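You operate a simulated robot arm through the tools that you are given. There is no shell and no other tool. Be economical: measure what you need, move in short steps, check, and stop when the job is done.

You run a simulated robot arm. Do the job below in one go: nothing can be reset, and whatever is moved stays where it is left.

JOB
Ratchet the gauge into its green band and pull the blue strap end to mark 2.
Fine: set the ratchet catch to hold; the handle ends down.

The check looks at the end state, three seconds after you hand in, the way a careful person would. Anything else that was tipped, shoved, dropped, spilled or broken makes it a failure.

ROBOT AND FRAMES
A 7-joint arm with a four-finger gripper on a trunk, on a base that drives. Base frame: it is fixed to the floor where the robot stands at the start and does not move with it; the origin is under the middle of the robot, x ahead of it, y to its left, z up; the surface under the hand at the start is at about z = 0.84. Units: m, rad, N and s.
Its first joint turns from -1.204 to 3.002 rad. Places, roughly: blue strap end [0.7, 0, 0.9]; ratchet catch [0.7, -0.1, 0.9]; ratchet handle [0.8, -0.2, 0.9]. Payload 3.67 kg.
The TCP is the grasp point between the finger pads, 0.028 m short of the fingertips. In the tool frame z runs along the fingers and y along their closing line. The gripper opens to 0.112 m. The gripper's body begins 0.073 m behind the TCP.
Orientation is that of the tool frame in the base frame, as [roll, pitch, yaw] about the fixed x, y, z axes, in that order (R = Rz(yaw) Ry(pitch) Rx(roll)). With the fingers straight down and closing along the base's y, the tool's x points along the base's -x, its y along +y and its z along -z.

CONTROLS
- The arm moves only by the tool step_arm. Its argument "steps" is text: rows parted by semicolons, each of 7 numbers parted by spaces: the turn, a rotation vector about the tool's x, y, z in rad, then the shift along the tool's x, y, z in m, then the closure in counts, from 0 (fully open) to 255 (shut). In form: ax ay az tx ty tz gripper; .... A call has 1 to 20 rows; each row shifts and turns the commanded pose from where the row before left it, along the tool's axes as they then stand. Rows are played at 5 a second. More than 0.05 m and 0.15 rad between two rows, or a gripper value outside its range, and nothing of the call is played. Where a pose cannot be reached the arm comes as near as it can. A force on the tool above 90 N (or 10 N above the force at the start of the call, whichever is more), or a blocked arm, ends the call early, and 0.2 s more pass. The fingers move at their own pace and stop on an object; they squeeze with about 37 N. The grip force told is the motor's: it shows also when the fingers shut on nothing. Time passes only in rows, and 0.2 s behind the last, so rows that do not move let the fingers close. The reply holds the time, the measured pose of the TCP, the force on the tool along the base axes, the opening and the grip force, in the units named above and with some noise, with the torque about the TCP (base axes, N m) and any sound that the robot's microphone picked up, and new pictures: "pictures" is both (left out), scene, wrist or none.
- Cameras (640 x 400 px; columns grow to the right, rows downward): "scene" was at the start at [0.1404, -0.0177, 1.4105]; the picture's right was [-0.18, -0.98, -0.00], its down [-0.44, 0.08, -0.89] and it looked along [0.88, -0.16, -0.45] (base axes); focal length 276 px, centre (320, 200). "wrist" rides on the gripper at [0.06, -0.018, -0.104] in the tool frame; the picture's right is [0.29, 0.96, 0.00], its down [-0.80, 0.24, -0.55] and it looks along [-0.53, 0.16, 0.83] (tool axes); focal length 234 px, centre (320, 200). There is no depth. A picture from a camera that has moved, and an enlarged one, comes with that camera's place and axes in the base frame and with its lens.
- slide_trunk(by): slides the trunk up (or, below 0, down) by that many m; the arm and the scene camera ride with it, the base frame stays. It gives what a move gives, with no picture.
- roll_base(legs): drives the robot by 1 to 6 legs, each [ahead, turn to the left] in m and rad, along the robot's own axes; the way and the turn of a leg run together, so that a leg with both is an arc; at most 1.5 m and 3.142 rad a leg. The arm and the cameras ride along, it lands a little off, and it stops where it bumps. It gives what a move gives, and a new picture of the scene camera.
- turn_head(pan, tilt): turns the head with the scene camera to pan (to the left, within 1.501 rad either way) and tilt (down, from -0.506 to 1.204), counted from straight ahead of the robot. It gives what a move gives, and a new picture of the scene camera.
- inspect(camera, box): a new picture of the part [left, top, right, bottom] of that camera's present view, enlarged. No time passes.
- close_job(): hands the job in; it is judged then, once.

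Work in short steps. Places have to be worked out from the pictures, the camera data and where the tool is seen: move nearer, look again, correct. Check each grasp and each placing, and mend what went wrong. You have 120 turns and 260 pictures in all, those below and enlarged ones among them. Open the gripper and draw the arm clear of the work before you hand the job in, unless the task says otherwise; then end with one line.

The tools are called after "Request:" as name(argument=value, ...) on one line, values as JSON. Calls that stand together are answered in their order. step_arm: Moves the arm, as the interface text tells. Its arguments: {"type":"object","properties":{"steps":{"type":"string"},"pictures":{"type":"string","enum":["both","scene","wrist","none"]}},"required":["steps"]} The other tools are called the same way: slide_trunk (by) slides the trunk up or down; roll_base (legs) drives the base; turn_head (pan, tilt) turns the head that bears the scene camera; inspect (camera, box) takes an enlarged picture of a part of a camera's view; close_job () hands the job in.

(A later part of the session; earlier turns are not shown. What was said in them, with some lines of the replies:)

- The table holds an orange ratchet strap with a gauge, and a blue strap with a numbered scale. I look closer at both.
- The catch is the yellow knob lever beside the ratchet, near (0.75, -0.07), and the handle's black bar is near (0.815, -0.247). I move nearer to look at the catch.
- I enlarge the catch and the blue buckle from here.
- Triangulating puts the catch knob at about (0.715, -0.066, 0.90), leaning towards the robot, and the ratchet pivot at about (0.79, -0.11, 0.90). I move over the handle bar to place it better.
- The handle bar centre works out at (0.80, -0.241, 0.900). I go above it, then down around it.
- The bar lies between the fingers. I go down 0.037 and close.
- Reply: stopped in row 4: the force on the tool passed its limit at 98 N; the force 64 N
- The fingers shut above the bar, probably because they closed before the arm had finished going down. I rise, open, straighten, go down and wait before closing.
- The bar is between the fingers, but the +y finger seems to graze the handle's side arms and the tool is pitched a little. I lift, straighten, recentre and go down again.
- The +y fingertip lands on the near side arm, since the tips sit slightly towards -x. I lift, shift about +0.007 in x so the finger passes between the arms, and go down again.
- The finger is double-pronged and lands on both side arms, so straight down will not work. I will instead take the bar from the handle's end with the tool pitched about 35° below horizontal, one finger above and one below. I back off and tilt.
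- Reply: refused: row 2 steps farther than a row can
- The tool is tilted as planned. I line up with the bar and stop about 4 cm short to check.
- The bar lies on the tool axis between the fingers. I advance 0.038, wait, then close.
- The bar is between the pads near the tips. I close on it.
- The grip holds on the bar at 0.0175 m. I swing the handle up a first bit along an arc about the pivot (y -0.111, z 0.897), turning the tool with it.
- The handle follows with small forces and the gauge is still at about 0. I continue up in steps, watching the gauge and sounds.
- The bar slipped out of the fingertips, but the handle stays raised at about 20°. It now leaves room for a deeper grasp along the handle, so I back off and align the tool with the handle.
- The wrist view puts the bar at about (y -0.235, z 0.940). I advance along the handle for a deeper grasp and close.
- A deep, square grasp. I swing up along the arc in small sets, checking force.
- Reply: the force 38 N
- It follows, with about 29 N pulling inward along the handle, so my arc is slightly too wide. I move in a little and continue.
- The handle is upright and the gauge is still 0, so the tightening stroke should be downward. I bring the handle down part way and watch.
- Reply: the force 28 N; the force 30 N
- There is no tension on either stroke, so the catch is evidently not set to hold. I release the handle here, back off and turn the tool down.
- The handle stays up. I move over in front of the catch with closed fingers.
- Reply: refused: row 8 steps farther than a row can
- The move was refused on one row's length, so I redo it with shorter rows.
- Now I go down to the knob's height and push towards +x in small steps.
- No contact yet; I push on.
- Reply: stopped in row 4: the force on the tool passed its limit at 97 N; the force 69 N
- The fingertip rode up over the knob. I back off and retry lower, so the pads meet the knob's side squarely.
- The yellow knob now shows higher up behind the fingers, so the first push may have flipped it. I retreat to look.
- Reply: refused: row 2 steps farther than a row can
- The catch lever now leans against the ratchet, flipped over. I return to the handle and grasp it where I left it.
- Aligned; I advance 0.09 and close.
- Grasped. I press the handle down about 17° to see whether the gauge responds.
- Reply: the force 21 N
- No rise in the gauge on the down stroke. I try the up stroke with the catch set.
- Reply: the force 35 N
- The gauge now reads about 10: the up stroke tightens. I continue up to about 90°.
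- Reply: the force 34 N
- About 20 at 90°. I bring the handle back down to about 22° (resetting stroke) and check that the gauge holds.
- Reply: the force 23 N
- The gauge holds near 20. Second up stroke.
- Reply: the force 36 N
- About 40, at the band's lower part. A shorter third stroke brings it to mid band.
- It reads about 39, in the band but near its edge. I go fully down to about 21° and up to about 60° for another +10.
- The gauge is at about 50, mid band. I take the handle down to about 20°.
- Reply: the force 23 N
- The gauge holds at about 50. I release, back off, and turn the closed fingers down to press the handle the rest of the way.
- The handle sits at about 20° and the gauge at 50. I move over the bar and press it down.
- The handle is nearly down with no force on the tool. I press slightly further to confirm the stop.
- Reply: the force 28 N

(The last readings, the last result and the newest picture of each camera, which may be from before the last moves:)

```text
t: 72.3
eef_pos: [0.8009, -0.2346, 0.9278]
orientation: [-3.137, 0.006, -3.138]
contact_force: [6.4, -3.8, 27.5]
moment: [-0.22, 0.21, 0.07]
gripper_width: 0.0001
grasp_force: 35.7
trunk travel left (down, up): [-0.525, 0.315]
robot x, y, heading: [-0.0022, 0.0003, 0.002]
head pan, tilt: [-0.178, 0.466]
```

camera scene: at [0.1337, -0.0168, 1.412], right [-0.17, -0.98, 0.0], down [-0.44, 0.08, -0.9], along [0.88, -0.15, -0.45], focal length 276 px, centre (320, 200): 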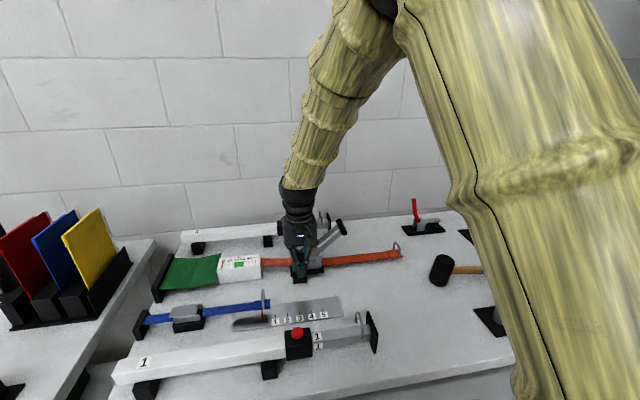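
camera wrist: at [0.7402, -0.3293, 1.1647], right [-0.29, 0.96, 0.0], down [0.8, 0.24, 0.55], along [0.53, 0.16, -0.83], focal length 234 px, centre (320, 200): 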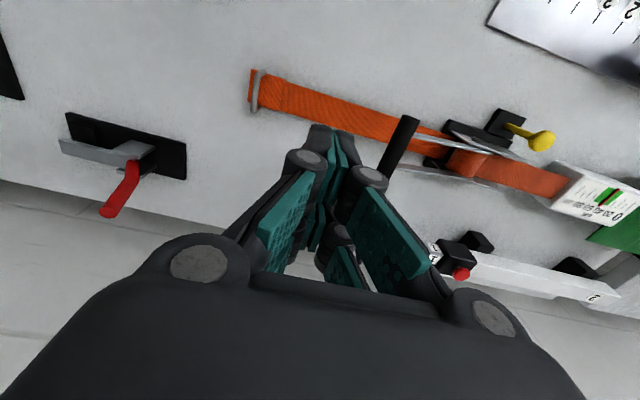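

The handle is down against its stop. Now to the blue strap: I rise and move over for a view of its end ring.

Request:
step_arm(steps="0 0 0 0 0 -0.04 255;0 0 0 0 0 -0.04 255;0 0 0 0 0 -0.04 255;0 0 0 0.04 0.02 0 100;0 0 0 0.04 0.02 0 100;0 0 0 0.04 0.025 0 100;0 0 0 0.04 0.025 0 100;0 0 0 0.04 0.025 0 100;0 0 0 0.03 0.035 0 100;0 0 0 0 0.045 0 100;0 0 0 0 0.045 0.02 100;0 0 0 0 0 0 100")

Request:
inspect(camera="wrist", box=[220, 60, 460, 210])

Request:
inspect(camera="scene", box=[140, 210, 400, 340])

```text
t: 74.9
eef_pos: [0.5702, 0.0046, 1.021]
orientation: [-3.141, 0.002, -3.138]
contact_force: [0.4, -0.2, 0.2]
moment: [0.03, -0.03, -0.03]
gripper_width: 0.0681
grasp_force: 0.1
trunk travel left (down, up): [-0.525, 0.315]
robot x, y, heading: [0.0023, 0.0014, 0.003]
head pan, tilt: [-0.178, 0.466]
camera scene: at [0.1397, -0.0187, 1.4106], right [-0.17, -0.98, 0.0], down [-0.44, 0.08, -0.89], along [0.88, -0.15, -0.45], focal length 276 px, centre (320, 200)
camera wrist: at [0.5093, -0.0137, 1.1241], right [-0.29, 0.96, 0.0], down [0.8, 0.24, 0.55], along [0.53, 0.16, -0.83], focal length 234 px, centre (320, 200)
```

scene: 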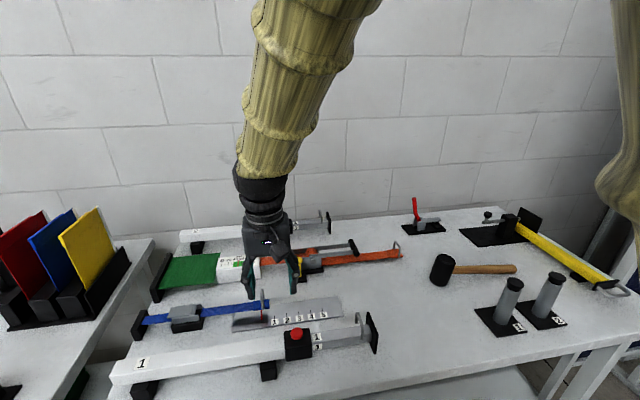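
wrist: 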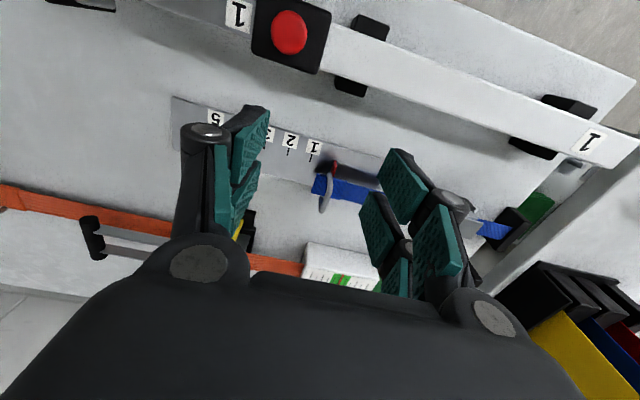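

```text
2.67 times, centred on (340, 135) of wrist
camera zoom: at [0.5093, -0.0137, 1.1241], right [-0.29, 0.96, 0.0], down [0.8, 0.24, 0.55], along [0.53, 0.16, -0.83], focal length 624 px, centre (267, 373)
```

zoom: 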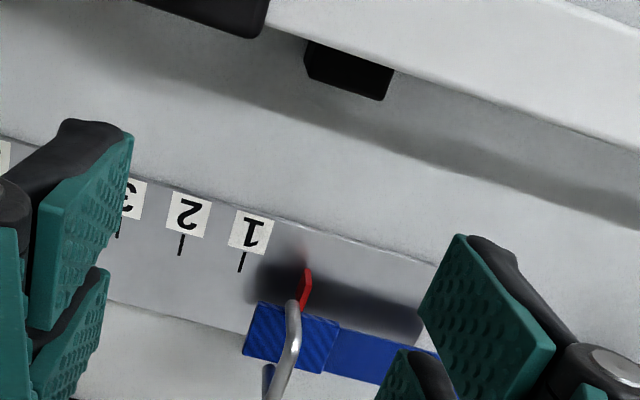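

```text
2.46 times, centred on (270, 275) of scene
camera zoom: at [0.1397, -0.0187, 1.4106], right [-0.17, -0.98, 0.0], down [-0.44, 0.08, -0.89], along [0.88, -0.15, -0.45], focal length 680 px, centre (443, 15)
```

zoom: 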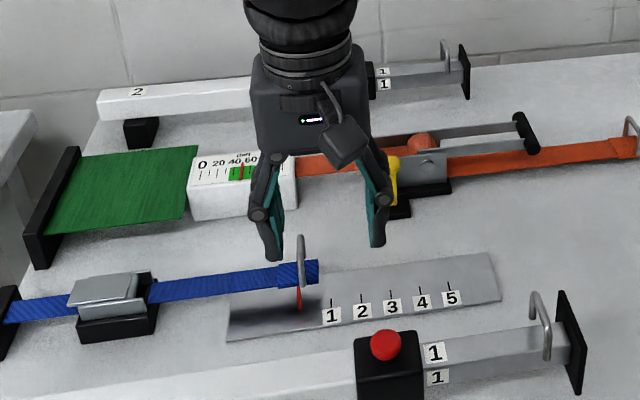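

Request:
inspect(camera="wrist", box=[272, 150, 368, 210])

Request:
inspect(camera="wrist", box=[420, 170, 516, 230])

```text
6.67 times, centred on (320, 180) of wrist
camera zoom: at [0.5093, -0.0137, 1.1241], right [-0.29, 0.96, 0.0], down [0.8, 0.24, 0.55], along [0.53, 0.16, -0.83], focal length 1561 px, centre (320, 333)
```

zoom: 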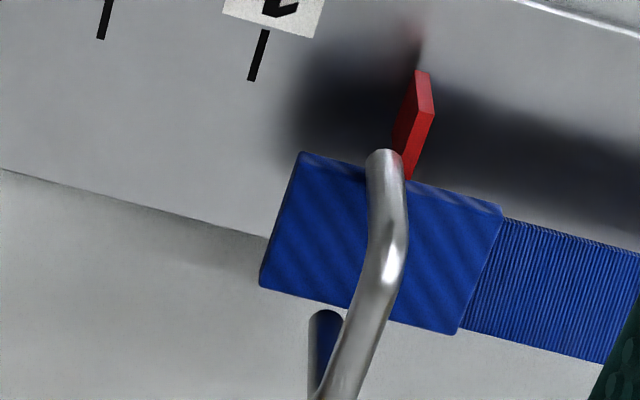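

```text
6.67 times, centred on (468, 200) of wrist
camera zoom: at [0.5093, -0.0137, 1.1241], right [-0.29, 0.96, 0.0], down [0.8, 0.24, 0.55], along [0.53, 0.16, -0.83], focal length 1561 px, centre (-667, 200)
```

zoom: 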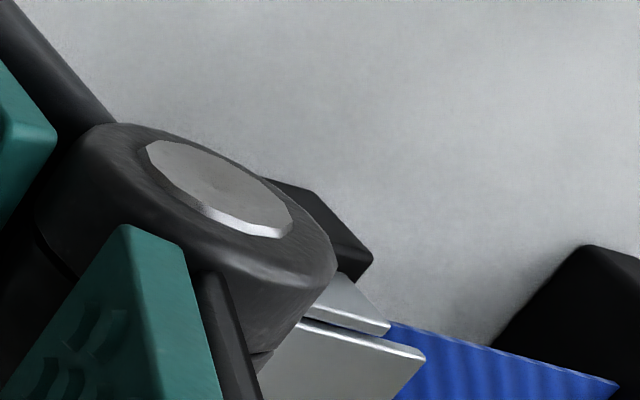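

The blue ring's crossbar triangulates to x 0.632–0.661, y 0.034, z 0.908. The mark 2 tick is near y -0.020 and the pointer near y 0.038, so the pull is about 0.058. I go down over the ring.

Request:
step_arm(steps="0 0 0 -0.04 0.015 0 130;0 0 0 -0.036 0.015 0 130;0 0 0 0 0 0.04 130;0 0 0 0 0 0.02 130;0 0 0 0 0 0 130;0 0 0 0 0 0 130")

Request:
inspect(camera="wrist", box=[220, 90, 460, 240])

```text
t: 76.3
eef_pos: [0.6477, 0.0343, 0.9608]
orientation: [-3.139, 0.002, -3.138]
contact_force: [0.0, 0.6, -0.4]
moment: [0.0, 0.01, 0.01]
gripper_width: 0.0547
grasp_force: 0.0
trunk travel left (down, up): [-0.525, 0.315]
robot x, y, heading: [-0.0006, 0.0013, 0.003]
head pan, tilt: [-0.178, 0.466]
camera scene: at [0.1402, -0.0176, 1.4105], right [-0.17, -0.98, 0.0], down [-0.44, 0.08, -0.89], along [0.88, -0.15, -0.45], focal length 276 px, centre (320, 200)
camera wrist: at [0.586, 0.0167, 1.0644], right [-0.29, 0.96, 0.0], down [0.8, 0.24, 0.55], along [0.53, 0.16, -0.83], focal length 234 px, centre (320, 200)
```

scene: 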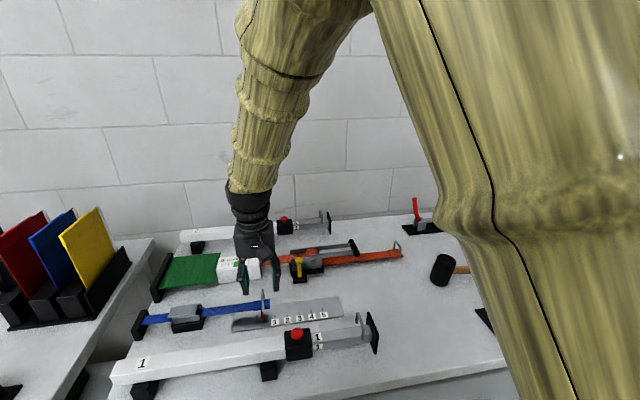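
wrist: 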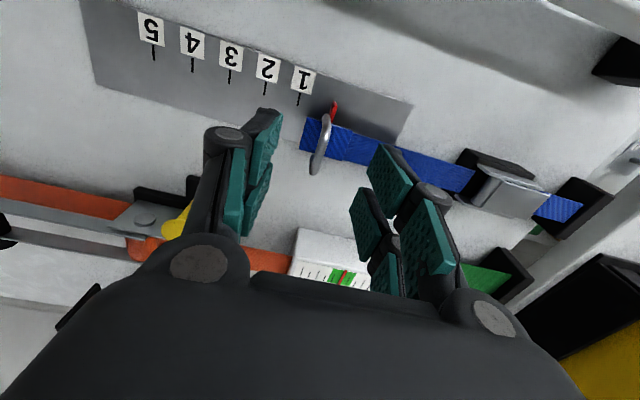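

```text
2.67 times, centred on (340, 165) of wrist
camera zoom: at [0.586, 0.0167, 1.0644], right [-0.29, 0.96, 0.0], down [0.8, 0.24, 0.55], along [0.53, 0.16, -0.83], focal length 624 px, centre (267, 293)
```

zoom: 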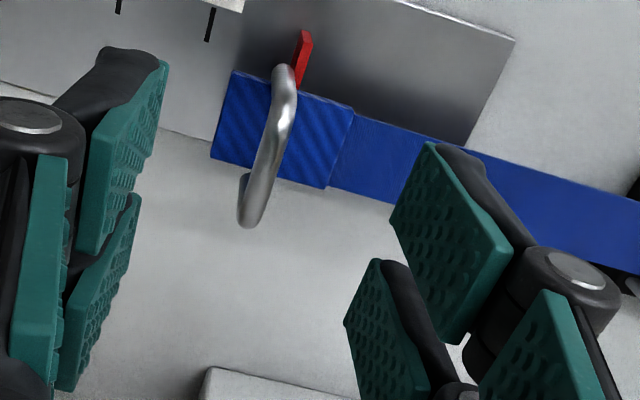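

The ring is centred between the fingers. I lower to about z 0.916 and close.

Request:
step_arm(steps="0 0 0 0.001 0.001 0.02 130;0 0 0 0 0 0.015 130;0 0 0 0 0 0.01 130;0 0 0 0 0 0 130;0 0 0 0 0 0 130;0 0 0 0 0 0 255;0 0 0 0 0 0 255;0 0 0 0 0 0 255", pictures="wrist")

Request:
inspect(camera="wrist", box=[220, 60, 460, 210])

```text
t: 78.1
eef_pos: [0.6462, 0.0361, 0.9184]
orientation: [-3.137, 0.001, -3.138]
contact_force: [-0.9, 0.6, -0.6]
moment: [0.09, -0.09, -0.3]
gripper_width: 0.0067
grasp_force: 43.5
trunk travel left (down, up): [-0.525, 0.315]
robot x, y, heading: [-0.0028, 0.0007, 0.006]
head pan, tilt: [-0.178, 0.466]
camera wrist: at [0.5854, 0.0172, 1.0214], right [-0.29, 0.96, 0.0], down [0.8, 0.24, 0.55], along [0.53, 0.16, -0.83], focal length 234 px, centre (320, 200)
```

wrist: 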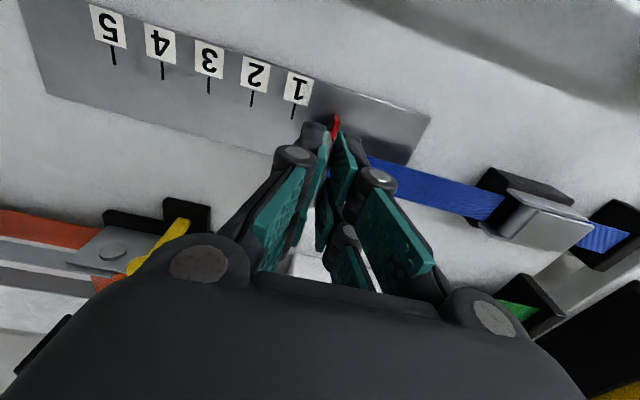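

```text
2.67 times, centred on (340, 135) of wrist
camera zoom: at [0.5854, 0.0172, 1.0214], right [-0.29, 0.96, 0.0], down [0.8, 0.24, 0.55], along [0.53, 0.16, -0.83], focal length 624 px, centre (267, 373)
```

zoom: 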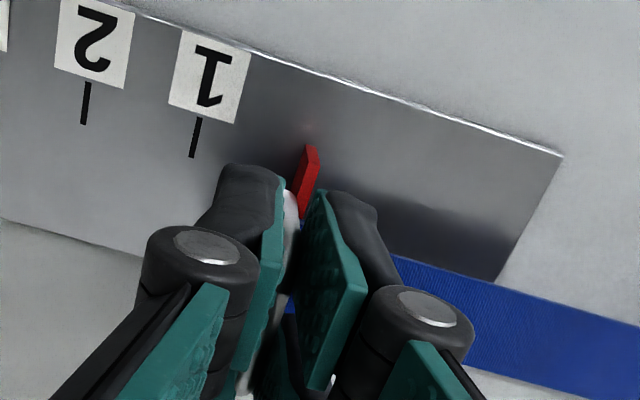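

The ring is held at 0.0067 m. I pull gently 0.03 towards -y and check.

Request:
step_arm(steps="0 0 0 0 -0.005 0 255;0 0 0 0 -0.005 0 255;0 0 0 0 -0.005 0 255;0 0 0 0 -0.005 0 255;0 0 0 0 -0.005 0 255;0 0 0 0 -0.005 0 255;0 0 0 0 0 0 255", pictures="wrist")

Request:
inspect(camera="wrist", box=[220, 60, 460, 210])

```text
t: 79.7
eef_pos: [0.6451, 0.0057, 0.9191]
orientation: [-3.138, 0.001, -3.138]
contact_force: [9.6, 3.1, -0.4]
moment: [0.08, -0.16, -0.3]
gripper_width: 0.0067
grasp_force: 43.7
trunk travel left (down, up): [-0.525, 0.315]
robot x, y, heading: [-0.0022, 0.0033, 0.005]
head pan, tilt: [-0.178, 0.466]
camera wrist: at [0.5853, -0.0127, 1.0214], right [-0.29, 0.96, 0.0], down [0.8, 0.24, 0.55], along [0.53, 0.16, -0.83], focal length 234 px, centre (320, 200)
```

wrist: 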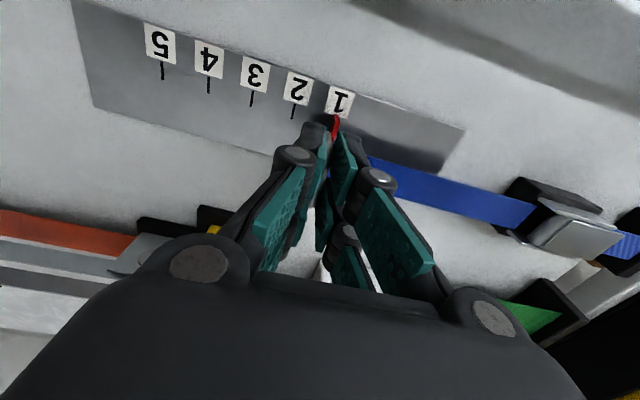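

```text
2.67 times, centred on (340, 135) of wrist
camera zoom: at [0.5853, -0.0127, 1.0214], right [-0.29, 0.96, 0.0], down [0.8, 0.24, 0.55], along [0.53, 0.16, -0.83], focal length 624 px, centre (267, 373)
```

zoom: 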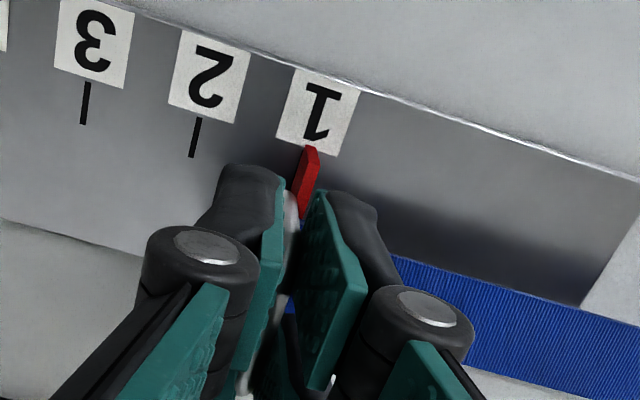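

The strap slides freely and the pointer now covers mark 1; marks are 0.030 apart. I pull another 0.029 and check.

Request:
step_arm(steps="0 0 0 0 -0.005 0 255;0 0 0 0 -0.005 0 255;0 0 0 0 -0.005 0 255;0 0 0 0 -0.005 0 255;0 0 0 0 -0.005 0 255;0 0 0 0 -0.004 0 255;0 0 0 0 0 0 255;0 0 0 0 0 0 255", pictures="none")

Request:
inspect(camera="wrist", box=[260, 60, 388, 140])

Request:
inspect(camera="scene", box=[230, 285, 326, 345])

```text
t: 81.5
eef_pos: [0.6456, -0.0227, 0.9185]
orientation: [-3.139, 0.002, -3.138]
contact_force: [13.8, 4.4, 15.4]
moment: [0.12, -0.18, -0.32]
gripper_width: 0.0065
grasp_force: 43.4
trunk travel left (down, up): [-0.525, 0.315]
robot x, y, heading: [-0.0007, -0.0024, 0.007]
head pan, tilt: [-0.178, 0.466]
```

```text
5.00 times, centred on (324, 100) of wrist
camera zoom: at [0.5852, -0.0408, 1.0213], right [-0.29, 0.96, 0.0], down [0.8, 0.24, 0.56], along [0.53, 0.16, -0.83], focal length 1171 px, centre (300, 700)
```

zoom: 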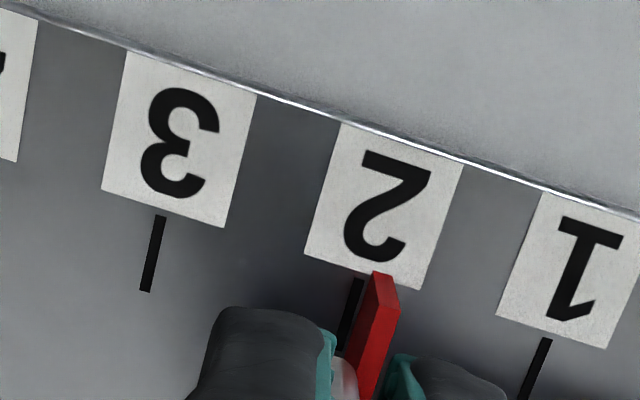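

```text
6.67 times, centred on (278, 315) of scene
camera zoom: at [0.1402, -0.0172, 1.4106], right [-0.17, -0.98, 0.0], down [-0.44, 0.08, -0.89], along [0.88, -0.15, -0.45], focal length 1842 px, centre (600, -567)
```

zoom: 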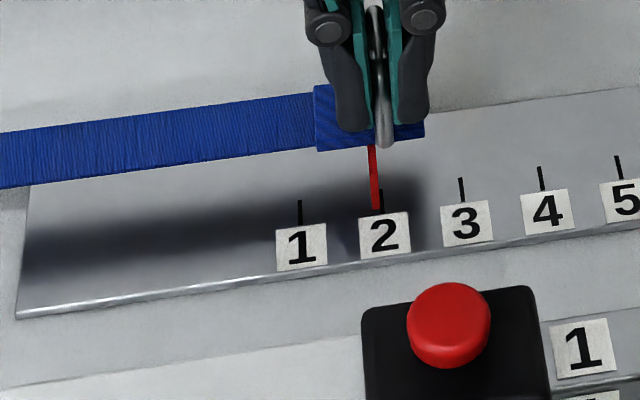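

The pointer is about 2.5–3 mm short of the mark 2 tick. I pull 0.003 more.

Request:
step_arm(steps="0 0 0 0 -0.0015 0 255;0 0 0 0 -0.0015 0 255;0 0 0 0 0 0 255;0 0 0 0 0 0 255", pictures="none")

Request:
inspect(camera="wrist", box=[260, 60, 388, 140])

Request:
inspect(camera="scene", box=[230, 285, 326, 345])

```text
t: 82.5
eef_pos: [0.6461, -0.0252, 0.9178]
orientation: [-3.137, 0.0, -3.137]
contact_force: [20.5, 4.5, 17.4]
moment: [0.14, -0.66, -0.29]
gripper_width: 0.0064
grasp_force: 42.8
trunk travel left (down, up): [-0.525, 0.315]
robot x, y, heading: [-0.0011, 0.0009, 0.001]
head pan, tilt: [-0.178, 0.466]
```

```text
5.00 times, centred on (324, 100) of wrist
camera zoom: at [0.5851, -0.0439, 1.0212], right [-0.29, 0.96, 0.0], down [0.8, 0.24, 0.56], along [0.53, 0.16, -0.83], focal length 1171 px, centre (300, 700)
```

zoom: 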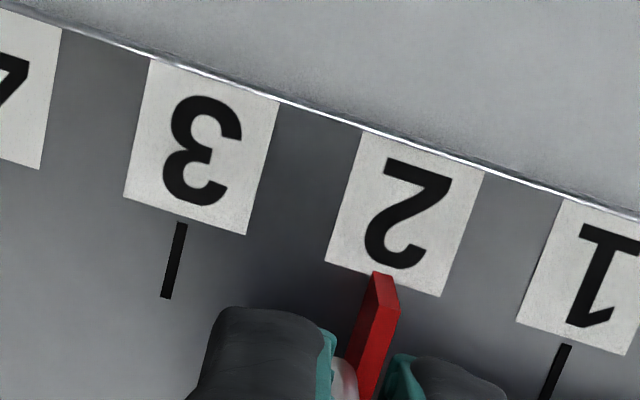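

```text
6.67 times, centred on (278, 315) of scene
camera zoom: at [0.1407, -0.0171, 1.4105], right [-0.17, -0.98, 0.0], down [-0.44, 0.08, -0.89], along [0.88, -0.15, -0.45], focal length 1842 px, centre (600, -567)
```

zoom: 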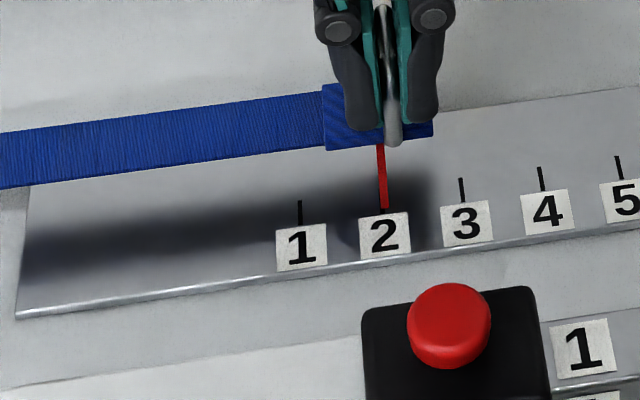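

The pointer now covers the mark 2 tick. I open and check whether it stays, then rise clear.

Request:
step_arm(steps="0 0 0 0 0 0 150;0 0 0 0 0 0 150;0 0 0 0 0 -0.03 150;0 0 0 0 0 -0.04 150;0 0 0 0.03 0 -0.04 150;0 0 0 0.03 0 -0.04 150;0 0 0 0 0 -0.04 150;0 0 0 0 0 0 150")

Request:
inspect(camera="scene", box=[230, 285, 326, 345])

Request:
inspect(camera="scene", box=[120, 200, 420, 380])

Request:
inspect(camera="wrist", box=[200, 80, 520, 280])

```text
t: 84.3
eef_pos: [0.5855, -0.0242, 1.1076]
orientation: [-3.136, 0.001, -3.138]
contact_force: [-0.3, 0.0, 0.2]
moment: [-0.02, -0.02, 0.0]
gripper_width: 0.0461
grasp_force: 0.0
trunk travel left (down, up): [-0.525, 0.315]
robot x, y, heading: [0.0009, 0.0024, 0.003]
head pan, tilt: [-0.178, 0.466]
camera scene: at [0.1403, -0.0169, 1.4105], right [-0.17, -0.98, 0.0], down [-0.44, 0.08, -0.89], along [0.88, -0.15, -0.45], focal length 276 px, centre (320, 200)
camera wrist: at [0.5245, -0.0435, 1.2111], right [-0.29, 0.96, 0.0], down [0.8, 0.24, 0.55], along [0.53, 0.16, -0.83], focal length 234 px, centre (320, 200)
```

scene: 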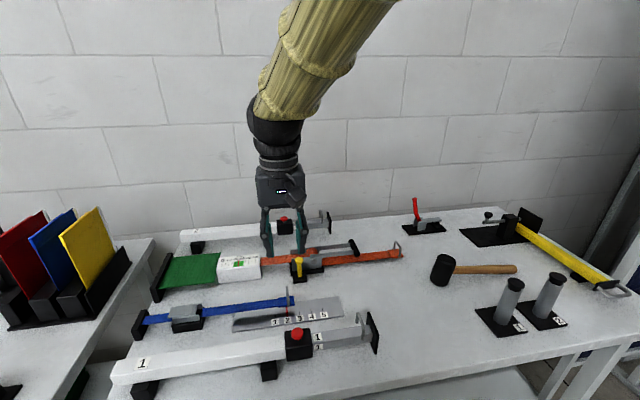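
wrist: 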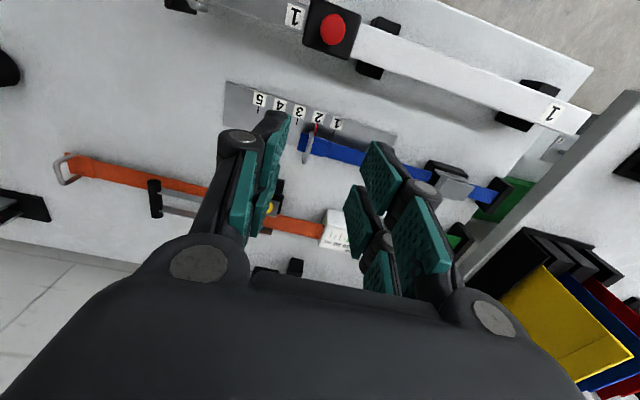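

```text
6.67 times, centred on (278, 315) of scene
camera zoom: at [0.1403, -0.0169, 1.4105], right [-0.17, -0.98, 0.0], down [-0.44, 0.08, -0.89], along [0.88, -0.15, -0.45], focal length 1842 px, centre (600, -567)
```

zoom: 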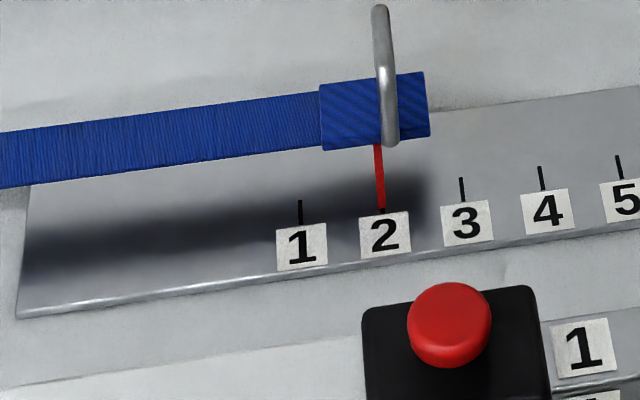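

```text
2.13 times, centred on (270, 290) of scene
camera zoom: at [0.1403, -0.0169, 1.4105], right [-0.17, -0.98, 0.0], down [-0.44, 0.08, -0.89], along [0.88, -0.15, -0.45], focal length 590 px, centre (427, 8)
```

zoom: 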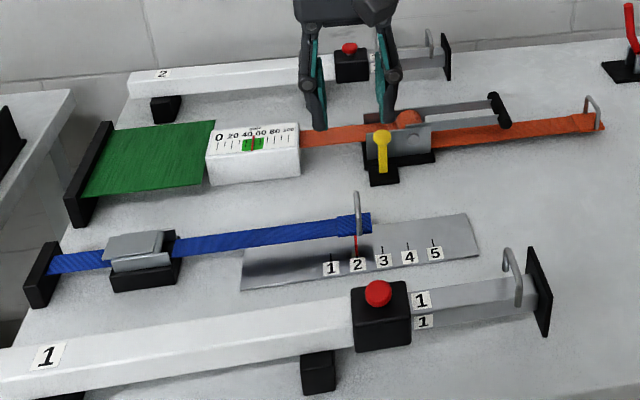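

```text
2.00 times, centred on (360, 180) of wrist
camera zoom: at [0.5245, -0.0435, 1.2111], right [-0.29, 0.96, 0.0], down [0.8, 0.24, 0.55], along [0.53, 0.16, -0.83], focal length 468 px, centre (240, 240)
```

zoom: 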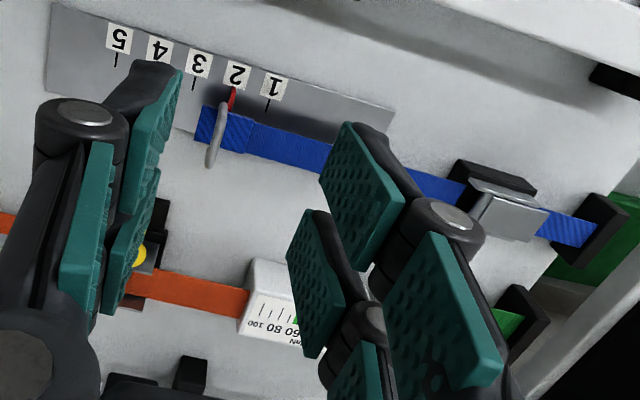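

The pointer stays on mark 2, the gauge reads about 50 in the green band, the catch is over and the handle is down. I open fully, raise the arm a little more and confirm with one last look.

Request:
step_arm(steps="0 0 0 0 0 -0.04 0;0 0 0 0 0 -0.04 0;0 0 0 0 0 0 0;0 0 0 0 0 0 0", pictures="none")

Request:
inspect(camera="scene", box=[200, 220, 360, 320])

```text
t: 85.3
eef_pos: [0.5862, -0.0247, 1.1896]
orientation: [-3.14, 0.003, -3.137]
contact_force: [-0.4, 0.1, -0.2]
moment: [0.0, 0.0, 0.01]
gripper_width: 0.1118
grasp_force: 0.1
trunk travel left (down, up): [-0.525, 0.315]
robot x, y, heading: [-0.0031, -0.0037, 0.006]
head pan, tilt: [-0.178, 0.466]
```

```text
4.00 times, centred on (280, 270) of scene
camera zoom: at [0.14, -0.0177, 1.4105], right [-0.17, -0.98, 0.0], down [-0.44, 0.08, -0.89], along [0.88, -0.15, -0.45], focal length 1105 px, centre (480, -80)
```

zoom: 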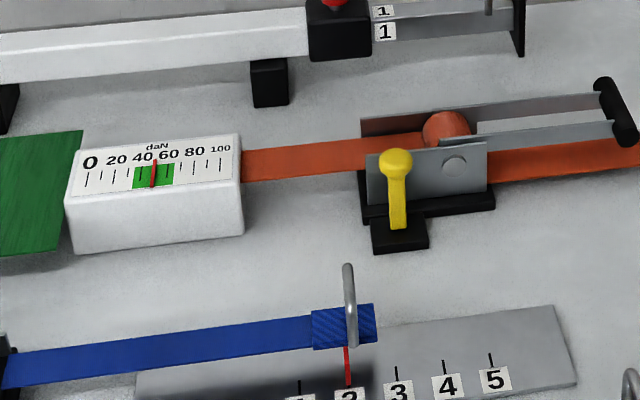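

The last look confirms everything is in place, so I hand in.

Request:
close_job()

```text
The job is handed in.
```

The job is handed in: the gauge reads about 50 daN in its green band, the catch is set to hold, the handle is down, and the blue strap's pointer is on mark 2.
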